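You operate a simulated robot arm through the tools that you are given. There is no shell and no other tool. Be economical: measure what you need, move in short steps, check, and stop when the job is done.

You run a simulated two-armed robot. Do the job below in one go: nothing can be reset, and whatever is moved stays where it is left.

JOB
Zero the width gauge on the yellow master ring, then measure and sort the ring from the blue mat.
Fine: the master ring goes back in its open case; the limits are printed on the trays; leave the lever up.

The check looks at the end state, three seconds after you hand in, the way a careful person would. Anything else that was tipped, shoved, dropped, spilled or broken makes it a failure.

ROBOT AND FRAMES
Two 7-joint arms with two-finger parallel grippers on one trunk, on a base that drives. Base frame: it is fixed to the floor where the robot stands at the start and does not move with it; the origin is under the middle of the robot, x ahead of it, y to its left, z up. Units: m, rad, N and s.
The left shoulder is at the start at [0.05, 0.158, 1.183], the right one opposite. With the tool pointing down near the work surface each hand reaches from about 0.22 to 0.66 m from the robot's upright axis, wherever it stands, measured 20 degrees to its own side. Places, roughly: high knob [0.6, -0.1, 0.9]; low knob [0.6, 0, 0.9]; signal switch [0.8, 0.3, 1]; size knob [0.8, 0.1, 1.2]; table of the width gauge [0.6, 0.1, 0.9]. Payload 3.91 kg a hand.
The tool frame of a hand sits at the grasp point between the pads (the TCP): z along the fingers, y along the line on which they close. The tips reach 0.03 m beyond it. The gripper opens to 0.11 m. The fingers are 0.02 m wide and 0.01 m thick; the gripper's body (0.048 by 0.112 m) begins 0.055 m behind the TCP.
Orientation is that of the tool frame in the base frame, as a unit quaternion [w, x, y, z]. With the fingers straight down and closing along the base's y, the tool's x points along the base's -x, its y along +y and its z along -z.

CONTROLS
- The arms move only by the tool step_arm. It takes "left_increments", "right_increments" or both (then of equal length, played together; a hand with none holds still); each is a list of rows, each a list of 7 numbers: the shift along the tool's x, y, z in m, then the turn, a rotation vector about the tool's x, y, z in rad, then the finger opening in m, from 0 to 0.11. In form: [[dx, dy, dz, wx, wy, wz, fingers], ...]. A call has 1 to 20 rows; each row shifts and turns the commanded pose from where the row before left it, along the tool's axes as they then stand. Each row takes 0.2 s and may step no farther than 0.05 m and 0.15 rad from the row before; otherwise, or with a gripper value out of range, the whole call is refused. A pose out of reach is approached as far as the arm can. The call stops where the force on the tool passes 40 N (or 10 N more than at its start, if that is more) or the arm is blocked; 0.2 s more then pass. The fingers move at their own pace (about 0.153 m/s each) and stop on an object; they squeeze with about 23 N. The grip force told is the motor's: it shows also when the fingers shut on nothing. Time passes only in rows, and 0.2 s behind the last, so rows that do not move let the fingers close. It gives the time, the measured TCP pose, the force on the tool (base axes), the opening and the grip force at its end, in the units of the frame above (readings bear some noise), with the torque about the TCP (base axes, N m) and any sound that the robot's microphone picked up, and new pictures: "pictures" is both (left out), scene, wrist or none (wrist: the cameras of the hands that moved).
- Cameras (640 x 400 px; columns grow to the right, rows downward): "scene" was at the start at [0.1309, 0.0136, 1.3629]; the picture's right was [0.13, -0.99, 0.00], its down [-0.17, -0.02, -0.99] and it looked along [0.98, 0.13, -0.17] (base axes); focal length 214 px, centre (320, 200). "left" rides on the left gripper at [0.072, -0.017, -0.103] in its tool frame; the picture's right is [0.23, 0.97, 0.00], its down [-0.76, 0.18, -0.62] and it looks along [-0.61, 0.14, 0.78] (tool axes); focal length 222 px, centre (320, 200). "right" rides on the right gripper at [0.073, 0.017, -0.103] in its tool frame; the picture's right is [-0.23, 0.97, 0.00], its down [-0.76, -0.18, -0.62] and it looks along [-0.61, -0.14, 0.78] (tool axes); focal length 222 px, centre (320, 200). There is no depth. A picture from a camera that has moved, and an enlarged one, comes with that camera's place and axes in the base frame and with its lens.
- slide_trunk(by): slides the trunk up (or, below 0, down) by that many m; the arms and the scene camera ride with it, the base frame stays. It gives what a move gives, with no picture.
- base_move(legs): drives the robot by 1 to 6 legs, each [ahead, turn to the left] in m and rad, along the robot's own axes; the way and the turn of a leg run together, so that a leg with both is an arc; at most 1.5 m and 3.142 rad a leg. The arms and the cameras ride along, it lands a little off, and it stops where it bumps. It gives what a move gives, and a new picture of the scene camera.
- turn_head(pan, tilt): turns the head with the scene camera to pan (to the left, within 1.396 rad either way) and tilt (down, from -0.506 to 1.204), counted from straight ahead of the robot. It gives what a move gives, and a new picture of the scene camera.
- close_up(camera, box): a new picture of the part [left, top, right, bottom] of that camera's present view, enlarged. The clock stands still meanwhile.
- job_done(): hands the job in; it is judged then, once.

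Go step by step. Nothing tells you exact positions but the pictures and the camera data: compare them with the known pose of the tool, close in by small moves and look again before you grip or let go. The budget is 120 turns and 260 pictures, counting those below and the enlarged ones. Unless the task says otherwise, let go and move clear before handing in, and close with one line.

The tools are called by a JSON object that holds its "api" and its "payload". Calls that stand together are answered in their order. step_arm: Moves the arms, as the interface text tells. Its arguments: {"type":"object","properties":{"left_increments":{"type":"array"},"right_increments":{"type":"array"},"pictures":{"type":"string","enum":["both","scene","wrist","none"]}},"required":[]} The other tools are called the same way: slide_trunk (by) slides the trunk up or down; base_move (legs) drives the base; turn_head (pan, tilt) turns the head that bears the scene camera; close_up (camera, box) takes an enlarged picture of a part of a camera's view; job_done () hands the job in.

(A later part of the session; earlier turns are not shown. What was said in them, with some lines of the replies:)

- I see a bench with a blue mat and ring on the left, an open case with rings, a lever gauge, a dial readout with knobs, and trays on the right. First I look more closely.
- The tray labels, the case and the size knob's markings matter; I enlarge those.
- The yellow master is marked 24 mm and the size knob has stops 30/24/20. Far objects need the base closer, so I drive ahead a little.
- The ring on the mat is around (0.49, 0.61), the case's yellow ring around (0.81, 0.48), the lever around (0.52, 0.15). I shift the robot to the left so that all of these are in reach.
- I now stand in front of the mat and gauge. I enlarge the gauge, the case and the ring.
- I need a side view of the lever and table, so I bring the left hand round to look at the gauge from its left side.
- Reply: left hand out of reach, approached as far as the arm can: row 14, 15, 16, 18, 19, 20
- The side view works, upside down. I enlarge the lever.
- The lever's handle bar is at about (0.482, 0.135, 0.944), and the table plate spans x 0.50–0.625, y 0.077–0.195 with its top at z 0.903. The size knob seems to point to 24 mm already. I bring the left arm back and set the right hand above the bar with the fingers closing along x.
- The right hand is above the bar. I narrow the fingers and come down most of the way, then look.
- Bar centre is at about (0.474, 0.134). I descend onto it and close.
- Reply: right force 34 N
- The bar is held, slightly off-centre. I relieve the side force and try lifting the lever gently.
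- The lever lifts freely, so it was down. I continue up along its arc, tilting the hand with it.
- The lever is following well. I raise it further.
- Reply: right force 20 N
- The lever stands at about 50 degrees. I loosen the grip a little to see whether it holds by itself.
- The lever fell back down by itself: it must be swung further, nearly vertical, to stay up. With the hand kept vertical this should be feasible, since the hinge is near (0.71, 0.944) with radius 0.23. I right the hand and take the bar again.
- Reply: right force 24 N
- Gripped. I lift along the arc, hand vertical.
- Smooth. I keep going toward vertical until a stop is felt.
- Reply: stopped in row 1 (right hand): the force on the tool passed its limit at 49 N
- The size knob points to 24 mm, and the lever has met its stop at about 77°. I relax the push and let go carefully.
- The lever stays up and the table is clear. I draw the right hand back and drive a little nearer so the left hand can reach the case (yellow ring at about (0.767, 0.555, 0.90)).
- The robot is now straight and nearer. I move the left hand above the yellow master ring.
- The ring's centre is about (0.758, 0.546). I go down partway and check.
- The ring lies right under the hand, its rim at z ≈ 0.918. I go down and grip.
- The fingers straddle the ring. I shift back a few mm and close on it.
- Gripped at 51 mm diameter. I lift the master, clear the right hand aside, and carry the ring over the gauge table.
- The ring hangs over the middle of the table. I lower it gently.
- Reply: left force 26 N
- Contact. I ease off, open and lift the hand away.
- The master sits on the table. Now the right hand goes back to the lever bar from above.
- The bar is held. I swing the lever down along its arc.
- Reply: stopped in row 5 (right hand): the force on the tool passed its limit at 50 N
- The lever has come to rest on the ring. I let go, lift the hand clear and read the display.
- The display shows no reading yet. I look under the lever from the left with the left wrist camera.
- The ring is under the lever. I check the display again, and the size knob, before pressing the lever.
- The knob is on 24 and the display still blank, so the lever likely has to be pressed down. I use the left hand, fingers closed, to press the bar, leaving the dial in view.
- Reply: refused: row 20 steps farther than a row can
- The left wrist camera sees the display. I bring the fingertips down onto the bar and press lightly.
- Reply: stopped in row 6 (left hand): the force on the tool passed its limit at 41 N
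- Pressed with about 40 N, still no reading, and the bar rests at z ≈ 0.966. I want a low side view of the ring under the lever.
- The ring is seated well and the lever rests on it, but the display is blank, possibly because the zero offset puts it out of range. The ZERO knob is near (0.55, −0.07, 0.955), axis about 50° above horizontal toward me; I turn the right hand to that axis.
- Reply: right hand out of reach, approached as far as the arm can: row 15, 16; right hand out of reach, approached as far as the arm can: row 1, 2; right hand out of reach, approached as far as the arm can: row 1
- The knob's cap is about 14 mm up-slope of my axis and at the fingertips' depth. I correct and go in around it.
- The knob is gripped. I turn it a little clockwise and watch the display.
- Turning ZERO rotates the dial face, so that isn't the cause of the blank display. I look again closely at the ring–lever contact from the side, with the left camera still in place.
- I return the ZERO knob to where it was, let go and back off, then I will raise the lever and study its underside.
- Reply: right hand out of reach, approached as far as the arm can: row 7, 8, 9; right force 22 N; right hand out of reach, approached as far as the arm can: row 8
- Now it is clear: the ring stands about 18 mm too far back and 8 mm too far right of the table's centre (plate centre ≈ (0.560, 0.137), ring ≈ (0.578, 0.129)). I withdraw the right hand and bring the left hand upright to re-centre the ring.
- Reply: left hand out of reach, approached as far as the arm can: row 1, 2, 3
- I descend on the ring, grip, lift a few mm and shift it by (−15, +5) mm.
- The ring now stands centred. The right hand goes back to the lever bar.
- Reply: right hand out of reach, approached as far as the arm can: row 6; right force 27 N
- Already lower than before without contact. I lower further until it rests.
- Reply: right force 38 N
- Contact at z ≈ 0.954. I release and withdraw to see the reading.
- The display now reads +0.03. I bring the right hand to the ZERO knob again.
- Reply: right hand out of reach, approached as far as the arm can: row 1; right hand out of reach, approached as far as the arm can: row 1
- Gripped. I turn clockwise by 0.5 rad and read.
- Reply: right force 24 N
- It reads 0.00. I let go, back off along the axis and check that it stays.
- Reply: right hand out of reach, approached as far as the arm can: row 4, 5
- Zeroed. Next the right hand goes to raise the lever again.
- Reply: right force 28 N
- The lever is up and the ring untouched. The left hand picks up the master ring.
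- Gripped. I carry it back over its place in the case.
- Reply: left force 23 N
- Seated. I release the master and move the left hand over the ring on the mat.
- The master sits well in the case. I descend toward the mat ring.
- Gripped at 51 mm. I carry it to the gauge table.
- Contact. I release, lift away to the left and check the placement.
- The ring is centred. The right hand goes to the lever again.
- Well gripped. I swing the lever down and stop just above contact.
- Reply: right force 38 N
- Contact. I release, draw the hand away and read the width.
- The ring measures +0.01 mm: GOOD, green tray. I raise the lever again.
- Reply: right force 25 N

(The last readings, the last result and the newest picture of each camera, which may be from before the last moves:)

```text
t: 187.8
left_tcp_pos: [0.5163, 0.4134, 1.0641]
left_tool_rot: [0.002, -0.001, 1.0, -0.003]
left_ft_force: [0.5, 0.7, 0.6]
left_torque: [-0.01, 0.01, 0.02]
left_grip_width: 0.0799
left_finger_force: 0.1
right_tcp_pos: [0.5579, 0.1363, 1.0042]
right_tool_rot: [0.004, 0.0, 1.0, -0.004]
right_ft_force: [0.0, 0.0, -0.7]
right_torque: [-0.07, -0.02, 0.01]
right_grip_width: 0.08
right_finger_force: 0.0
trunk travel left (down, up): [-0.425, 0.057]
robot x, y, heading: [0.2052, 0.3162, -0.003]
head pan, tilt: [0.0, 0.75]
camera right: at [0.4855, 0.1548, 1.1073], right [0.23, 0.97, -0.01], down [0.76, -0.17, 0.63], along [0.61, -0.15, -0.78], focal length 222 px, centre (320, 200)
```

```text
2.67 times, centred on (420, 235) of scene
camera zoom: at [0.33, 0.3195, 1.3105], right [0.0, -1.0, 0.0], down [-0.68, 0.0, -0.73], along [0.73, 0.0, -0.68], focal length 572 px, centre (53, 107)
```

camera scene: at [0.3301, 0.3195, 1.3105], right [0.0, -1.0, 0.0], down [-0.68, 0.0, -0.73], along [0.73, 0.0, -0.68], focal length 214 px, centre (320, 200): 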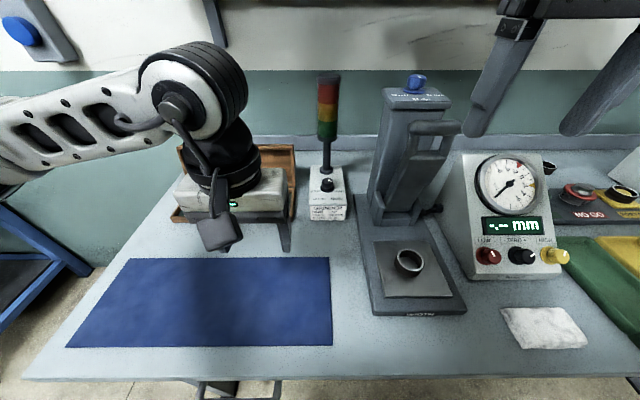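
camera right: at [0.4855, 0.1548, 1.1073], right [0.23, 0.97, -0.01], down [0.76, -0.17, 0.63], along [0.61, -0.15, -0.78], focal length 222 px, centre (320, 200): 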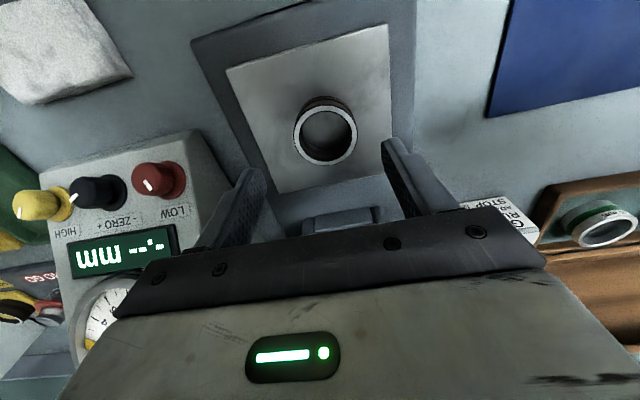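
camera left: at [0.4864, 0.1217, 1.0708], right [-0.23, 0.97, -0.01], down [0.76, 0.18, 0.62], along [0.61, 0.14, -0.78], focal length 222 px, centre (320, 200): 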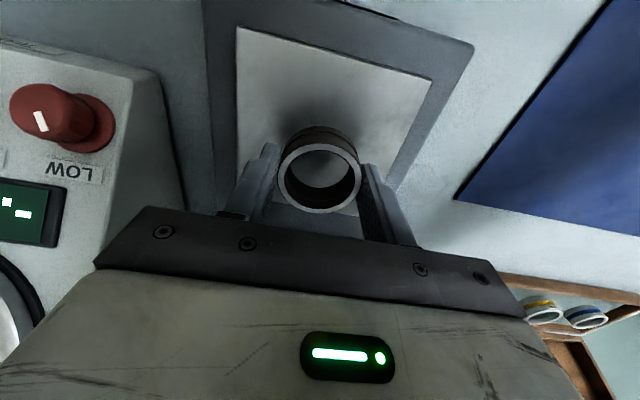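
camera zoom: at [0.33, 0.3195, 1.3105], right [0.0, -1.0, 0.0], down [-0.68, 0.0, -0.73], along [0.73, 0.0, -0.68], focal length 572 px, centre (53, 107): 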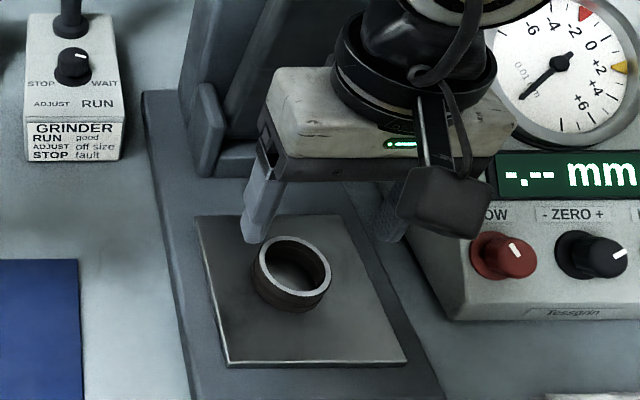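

{"api": "step_arm", "payload": {"right_increments": [[0.002, 0.004, 0.03, 0, 0, 0, 0.08], [0, 0, 0.026, 0, 0, 0, 0.08], [0, 0, 0, 0, 0, 0, 0.06], [0, 0, 0, 0, 0, 0, 0.04], [0, 0, 0, 0, 0, 0, 0.04]], "pictures": "wrist"}}

```text
t: 189.0
left_tcp_pos: [0.5168, 0.4132, 1.0633]
left_tool_rot: [0.001, -0.002, 1.0, -0.003]
left_ft_force: [0.9, 0.2, 0.0]
left_torque: [0.04, -0.02, -0.01]
left_grip_width: 0.08
left_finger_force: 0.1
right_tcp_pos: [0.5593, 0.1406, 0.9492]
right_tool_rot: [0.004, 0.0, 1.0, -0.004]
right_ft_force: [0.3, 0.1, -0.6]
right_torque: [0.01, -0.03, 0.04]
right_grip_width: 0.0512
right_finger_force: 23.0
trunk travel left (down, up): [-0.425, 0.057]
robot x, y, heading: [0.2084, 0.3195, -0.002]
head pan, tilt: [0.0, 0.75]
camera right: at [0.4859, 0.1583, 1.0519], right [0.23, 0.97, -0.01], down [0.76, -0.17, 0.63], along [0.61, -0.15, -0.78], focal length 222 px, centre (320, 200)
```

right: 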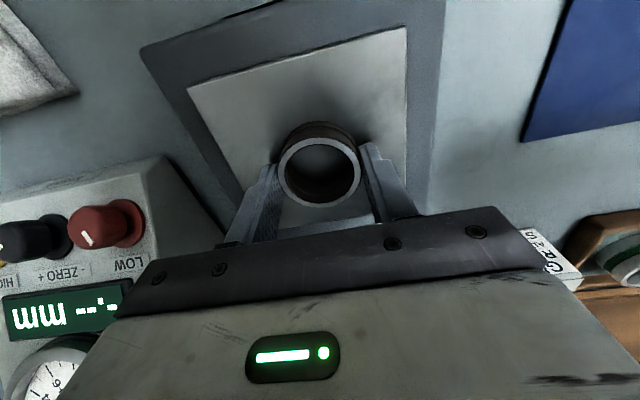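

The ring is gripped. I lift it high, pull both hands back, and drive to the right toward the green tray (centre about (0.54, −0.27)).

{"api": "step_arm", "payload": {"right_increments": [[0, 0, -0.02, 0, 0, 0, 0.04], [0, 0, -0.045, 0, 0, 0, 0.04], [0, 0, -0.045, 0, 0, 0, 0.04], [0, 0, -0.045, 0, 0, 0, 0.04], [0, 0, -0.045, 0, 0, 0, 0.04], [0.01, 0, -0.045, 0, 0, 0, 0.04], [0.045, 0, 0, 0, 0, 0, 0.04], [0.04, -0.025, 0, 0, 0, 0, 0.04]], "left_increments": [[0, 0, -0.04, 0, 0, 0, 0.08], [0, 0, -0.04, 0, 0, 0, 0.08], [0, 0, -0.04, 0, 0, 0, 0.08], [0, 0, 0, 0, 0, 0, 0.08], [0, 0, 0, 0, 0, 0, 0.08], [0, 0, 0, 0, 0, 0, 0.08], [0, 0, 0, 0, 0, 0, 0.08], [0, 0, 0, 0, 0, 0, 0.08]], "pictures": "scene"}}

```text
t: 190.8
left_tcp_pos: [0.5189, 0.4096, 1.1818]
left_tool_rot: [0.002, -0.002, 1.0, -0.002]
left_ft_force: [-0.5, -0.2, 0.3]
left_torque: [-0.01, -0.02, 0.02]
left_grip_width: 0.0804
left_finger_force: 0.0
right_tcp_pos: [0.4612, 0.1156, 1.1906]
right_tool_rot: [0.004, 0.0, 1.0, -0.004]
right_ft_force: [0.1, -0.1, -1.3]
right_torque: [0.0, -0.02, -0.03]
right_grip_width: 0.0511
right_finger_force: 22.5
trunk travel left (down, up): [-0.425, 0.057]
robot x, y, heading: [0.2094, 0.32, -0.003]
head pan, tilt: [0.0, 0.75]
camera scene: at [0.3294, 0.3185, 1.3106], right [0.0, -1.0, 0.0], down [-0.68, 0.0, -0.73], along [0.73, 0.0, -0.68], focal length 214 px, centre (320, 200)
```

scene: 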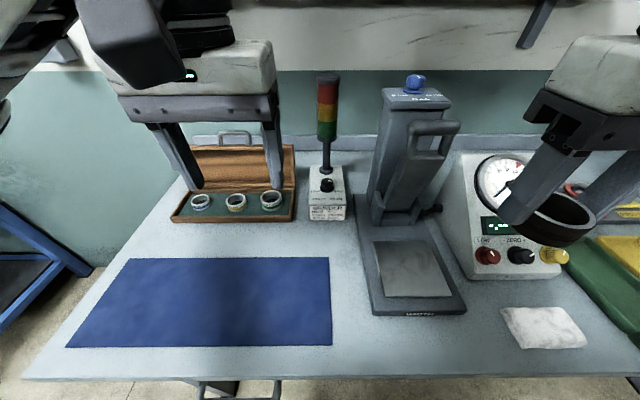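

{"api": "base_move", "payload": {"legs": [[-0.2, 0], [0, -1.571], [0.38, 0], [0, 1.571], [0.15, 0]]}}

```text
t: 203.0
left_tcp_pos: [0.4744, 0.0342, 1.1835]
left_tool_rot: [0.001, 0.0, 1.0, -0.002]
left_ft_force: [0.3, 0.2, 0.6]
left_torque: [0.01, 0.0, 0.01]
left_grip_width: 0.0799
left_finger_force: 0.1
right_tcp_pos: [0.4149, -0.26, 1.1906]
right_tool_rot: [0.004, 0.0, 1.0, -0.005]
right_ft_force: [0.0, 0.5, -1.4]
right_torque: [0.02, 0.03, 0.01]
right_grip_width: 0.0514
right_finger_force: 23.0
trunk travel left (down, up): [-0.425, 0.057]
robot x, y, heading: [0.1586, -0.0557, -0.006]
head pan, tilt: [0.0, 0.75]
camera scene: at [0.2845, -0.057, 1.3104], right [0.0, -1.0, 0.0], down [-0.68, 0.0, -0.73], along [0.73, 0.0, -0.68], focal length 214 px, centre (320, 200)
```

scene: 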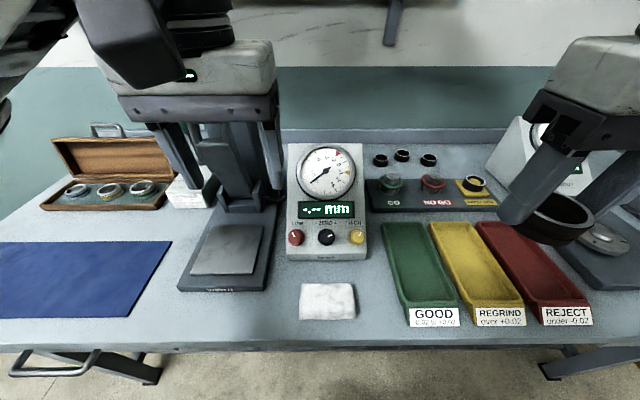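

I am in front of the trays; the green one's middle is about (0.53, −0.27). I turn the hand so the fingers lie along the tray's length, and go over it.

{"api": "step_arm", "payload": {"right_increments": [[-0.037, -0.003, 0, 0, 0, 0, 0.04], [-0.037, -0.003, 0, 0, 0, 0, 0.04], [-0.037, -0.004, 0, 0, 0, 0, 0.04], [0, 0, 0, 0, 0, 0.1428, 0.04], [0, 0, 0, 0, 0, 0.1428, 0.04], [0, 0, 0, 0, 0, 0.1428, 0.04], [0, 0, 0, 0, 0, 0.1428, 0.04], [0, 0, 0, 0, 0, 0.1428, 0.04], [0, 0, 0, 0, 0, 0.1428, 0.04], [0, 0, 0, 0, 0, 0.1428, 0.04], [0, 0, 0, 0, 0, 0.1428, 0.04], [0, 0, 0, 0, 0, 0.1428, 0.04], [0, 0, 0, 0, 0, 0.1428, 0.04], [0, 0, 0, 0, 0, 0.1428, 0.04], [0, 0, 0.045, 0, 0, 0, 0.04], [0, 0, 0.045, 0, 0, 0, 0.04], [0, 0, 0.045, 0, 0, 0, 0.04], [0, 0, 0.04, 0, 0, 0, 0.04]], "pictures": "both"}}

{"api": "close_up", "payload": {"camera": "scene", "box": [360, 190, 520, 330]}}

```text
t: 206.8
left_tcp_pos: [0.4745, 0.0325, 1.1827]
left_tool_rot: [0.001, 0.0, 1.0, -0.003]
left_ft_force: [1.1, -0.3, -0.3]
left_torque: [0.0, 0.01, -0.02]
left_grip_width: 0.0798
left_finger_force: 0.1
right_tcp_pos: [0.5275, -0.2704, 1.0157]
right_tool_rot: [0.006, 0.707, 0.707, 0.001]
right_ft_force: [-0.2, 0.2, -2.0]
right_torque: [0.0, -0.01, -0.01]
right_grip_width: 0.0512
right_finger_force: 23.1
trunk travel left (down, up): [-0.425, 0.057]
robot x, y, heading: [0.1591, -0.057, -0.006]
head pan, tilt: [0.0, 0.75]
camera scene: at [0.2842, -0.0572, 1.3105], right [-0.01, -1.0, 0.0], down [-0.68, 0.0, -0.73], along [0.73, 0.0, -0.68], focal length 214 px, centre (320, 200)
camera right: at [0.5433, -0.1959, 1.1183], right [0.97, -0.23, 0.01], down [-0.18, -0.76, 0.63], along [-0.14, -0.61, -0.78], focal length 222 px, centre (320, 200)
```

scene: 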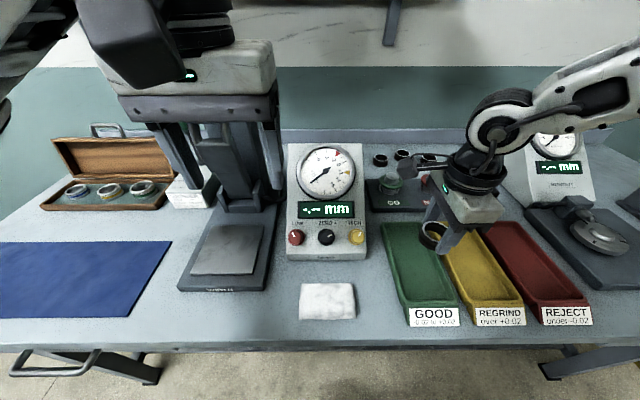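
right: 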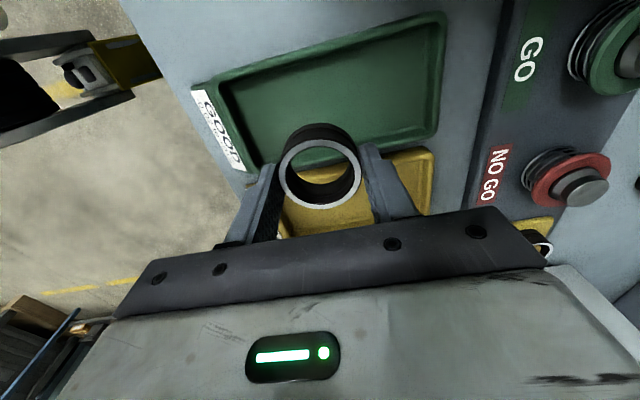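

```text
2.86 times, centred on (440, 260) of scene
camera zoom: at [0.2842, -0.0572, 1.3105], right [-0.01, -1.0, 0.0], down [-0.68, 0.0, -0.73], along [0.73, 0.0, -0.68], focal length 613 px, centre (-23, 29)
```

zoom: 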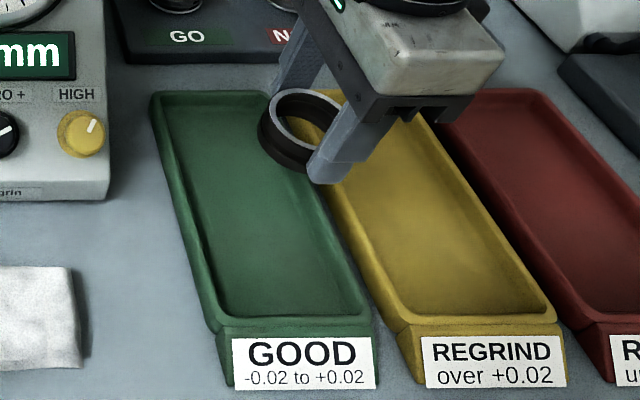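

{"api": "step_arm", "payload": {"right_increments": [[0.005, 0.005, 0.035, 0, 0, 0, 0.04], [0, 0, 0.03, 0, 0, 0, 0.04], [0, 0, 0.015, 0, 0, 0, 0.04], [0, 0, 0, 0, 0, 0, 0.04]], "pictures": "wrist"}}

{"api": "close_up", "payload": {"camera": "scene", "box": [360, 190, 520, 330]}}

```text
t: 207.8
left_tcp_pos: [0.474, 0.0342, 1.1833]
left_tool_rot: [0.002, 0.0, 1.0, -0.002]
left_ft_force: [-0.1, -0.4, 0.0]
left_torque: [0.01, 0.01, 0.02]
left_grip_width: 0.0798
left_finger_force: 0.0
right_tcp_pos: [0.5334, -0.2671, 0.9351]
right_tool_rot: [0.006, 0.708, 0.706, 0.0]
right_ft_force: [-0.7, -0.1, -1.8]
right_torque: [0.02, -0.02, -0.01]
right_grip_width: 0.0513
right_finger_force: 22.9
trunk travel left (down, up): [-0.425, 0.057]
robot x, y, heading: [0.1631, -0.0599, -0.003]
head pan, tilt: [0.0, 0.75]
camera right: at [0.5492, -0.193, 1.0377], right [0.97, -0.23, 0.01], down [-0.18, -0.76, 0.63], along [-0.14, -0.61, -0.78], focal length 222 px, centre (320, 200)
```

right: 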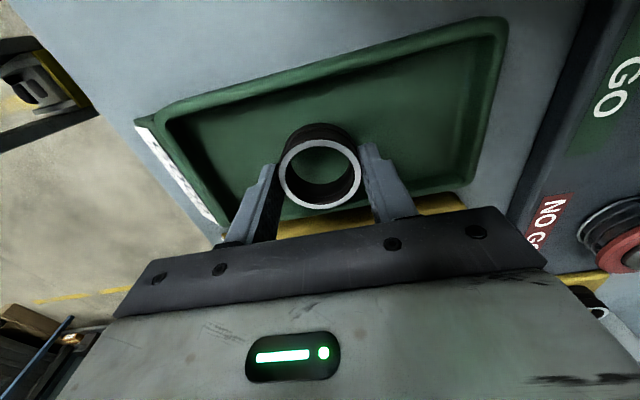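

```text
2.86 times, centred on (440, 260) of scene
camera zoom: at [0.2836, -0.0569, 1.3105], right [0.0, -1.0, 0.0], down [-0.68, 0.0, -0.73], along [0.73, 0.0, -0.68], focal length 613 px, centre (-23, 29)
```

zoom: 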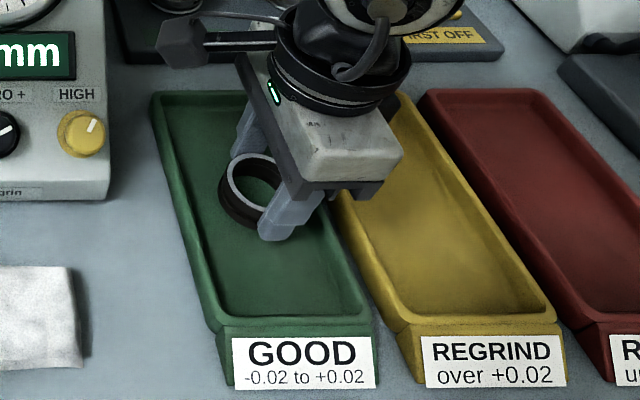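

Well inside the green tray. I lower until it touches.

{"api": "step_arm", "payload": {"right_increments": [[0.001, 0, 0.005, 0, 0, 0, 0.04], [0, 0, 0.004, 0, 0, 0, 0.04], [0, 0, 0.003, 0, 0, 0, 0.04], [0, 0, 0, 0, 0, 0, 0.04]], "pictures": "none"}}

```text
t: 208.8
left_tcp_pos: [0.475, 0.0336, 1.1826]
left_tool_rot: [0.001, -0.001, 1.0, -0.002]
left_ft_force: [0.4, -1.4, 0.3]
left_torque: [0.02, -0.01, -0.01]
left_grip_width: 0.0803
left_finger_force: 0.1
right_tcp_pos: [0.5337, -0.2659, 0.9234]
right_tool_rot: [0.006, 0.708, 0.707, 0.0]
right_ft_force: [0.8, 0.2, -1.5]
right_torque: [0.02, -0.03, 0.04]
right_grip_width: 0.0511
right_finger_force: 23.0
trunk travel left (down, up): [-0.425, 0.057]
robot x, y, heading: [0.1591, -0.0586, -0.008]
head pan, tilt: [0.0, 0.75]
```

{"api": "step_arm", "payload": {"right_increments": [[0, 0, 0.002, 0, 0, 0, 0.04], [0, 0, 0.002, 0, 0, 0, 0.04], [0, 0, 0.002, 0, 0, 0, 0.04], [0, 0, 0, 0, 0, 0, 0.04]], "pictures": "none"}}

```text
t: 209.8
left_tcp_pos: [0.4736, 0.033, 1.1829]
left_tool_rot: [0.002, 0.0, 1.0, -0.002]
left_ft_force: [-0.3, -0.8, -0.5]
left_torque: [-0.04, -0.02, 0.0]
left_grip_width: 0.0802
left_finger_force: 0.1
right_tcp_pos: [0.5336, -0.2643, 0.9206]
right_tool_rot: [0.007, 0.708, 0.706, 0.001]
right_ft_force: [-0.5, -2.7, 18.4]
right_torque: [-0.09, 0.27, -0.06]
right_grip_width: 0.0513
right_finger_force: 23.5
trunk travel left (down, up): [-0.425, 0.057]
robot x, y, heading: [0.1622, -0.0587, -0.008]
head pan, tilt: [0.0, 0.75]
```

Contact. I release and lift clear.

{"api": "step_arm", "payload": {"right_increments": [[0, 0, -0.002, 0, 0, 0, 0.04], [0, 0, 0, 0, 0, 0, 0.06], [0, 0, 0, 0, 0, 0, 0.075], [0, 0, -0.03, 0, 0, 0, 0.075], [0, 0, -0.045, 0, 0, 0, 0.075], [0, 0, -0.045, 0, 0, 0, 0.075], [0, 0, -0.045, 0, 0, 0, 0.075], [0, 0, -0.045, 0, 0, 0, 0.075], [0, -0.045, 0, 0, 0, 0, 0.075], [0, -0.045, 0, 0, 0, 0, 0.075]], "pictures": "scene"}}

{"api": "close_up", "payload": {"camera": "scene", "box": [360, 190, 520, 330]}}

{"api": "close_up", "payload": {"camera": "scene", "box": [20, 100, 380, 330]}}

```text
t: 212.0
left_tcp_pos: [0.4734, 0.0339, 1.183]
left_tool_rot: [0.002, 0.0, 1.0, -0.003]
left_ft_force: [-0.4, -0.3, -0.6]
left_torque: [0.01, -0.01, 0.02]
left_grip_width: 0.08
left_finger_force: 0.0
right_tcp_pos: [0.4422, -0.2635, 1.133]
right_tool_rot: [0.006, 0.708, 0.707, 0.001]
right_ft_force: [-0.7, -0.4, -0.4]
right_torque: [-0.01, 0.01, 0.02]
right_grip_width: 0.075
right_finger_force: 0.1
trunk travel left (down, up): [-0.425, 0.057]
robot x, y, heading: [0.1633, -0.0613, -0.005]
head pan, tilt: [0.0, 0.75]
camera scene: at [0.283, -0.057, 1.3106], right [0.0, -1.0, 0.0], down [-0.68, 0.0, -0.73], along [0.73, 0.0, -0.68], focal length 214 px, centre (320, 200)
```

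scene: 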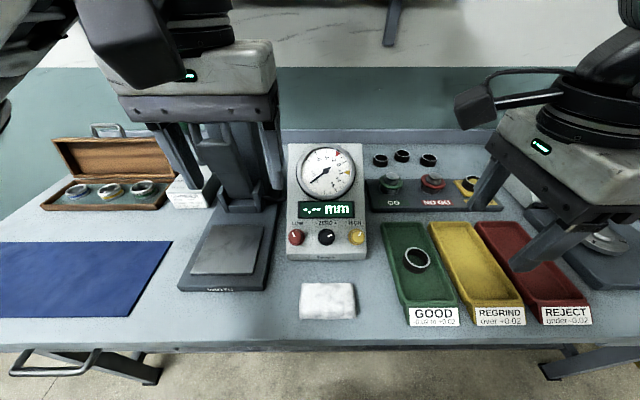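

```text
2.86 times, centred on (440, 260) of scene
camera zoom: at [0.283, -0.057, 1.3106], right [0.0, -1.0, 0.0], down [-0.68, 0.0, -0.73], along [0.73, 0.0, -0.68], focal length 613 px, centre (-23, 29)
```

zoom: 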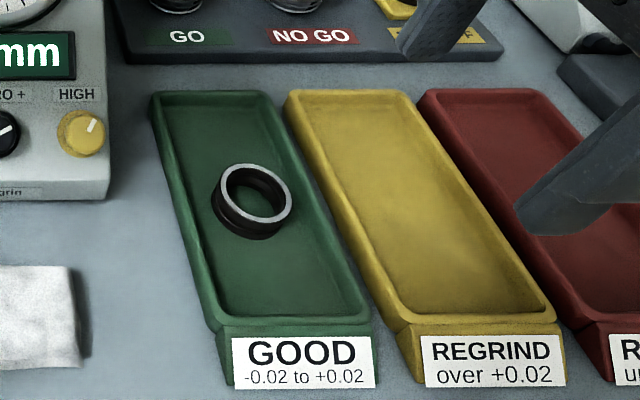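

```text
1.74 times, centred on (200, 215) of scene
camera zoom: at [0.283, -0.057, 1.3106], right [0.0, -1.0, 0.0], down [-0.68, 0.0, -0.73], along [0.73, 0.0, -0.68], focal length 373 px, centre (529, 174)
```

zoom: 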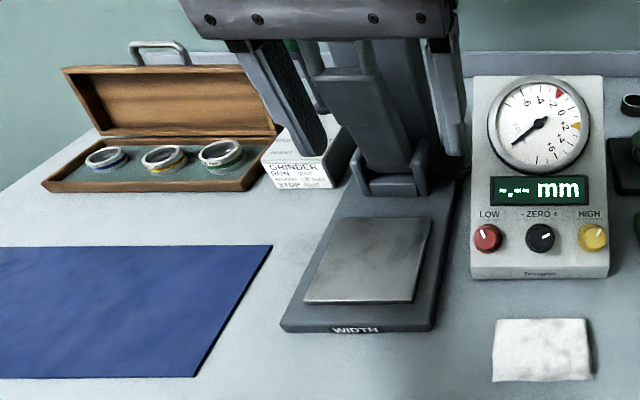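

The ring lies in the GOOD tray, the master is back in its open case, the zero is set, the lever is up and both hands are clear, so I hand in.

{"api": "job_done", "payload": {}}

```text
The job is handed in.
```

I zeroed the width gauge on the 24 mm yellow master ring, and the ring from the blue mat then measured +0.01 mm. That is within the −0.02 to +0.02 limit, so it is in the GOOD tray; the master is back in its open case and the lever is up.
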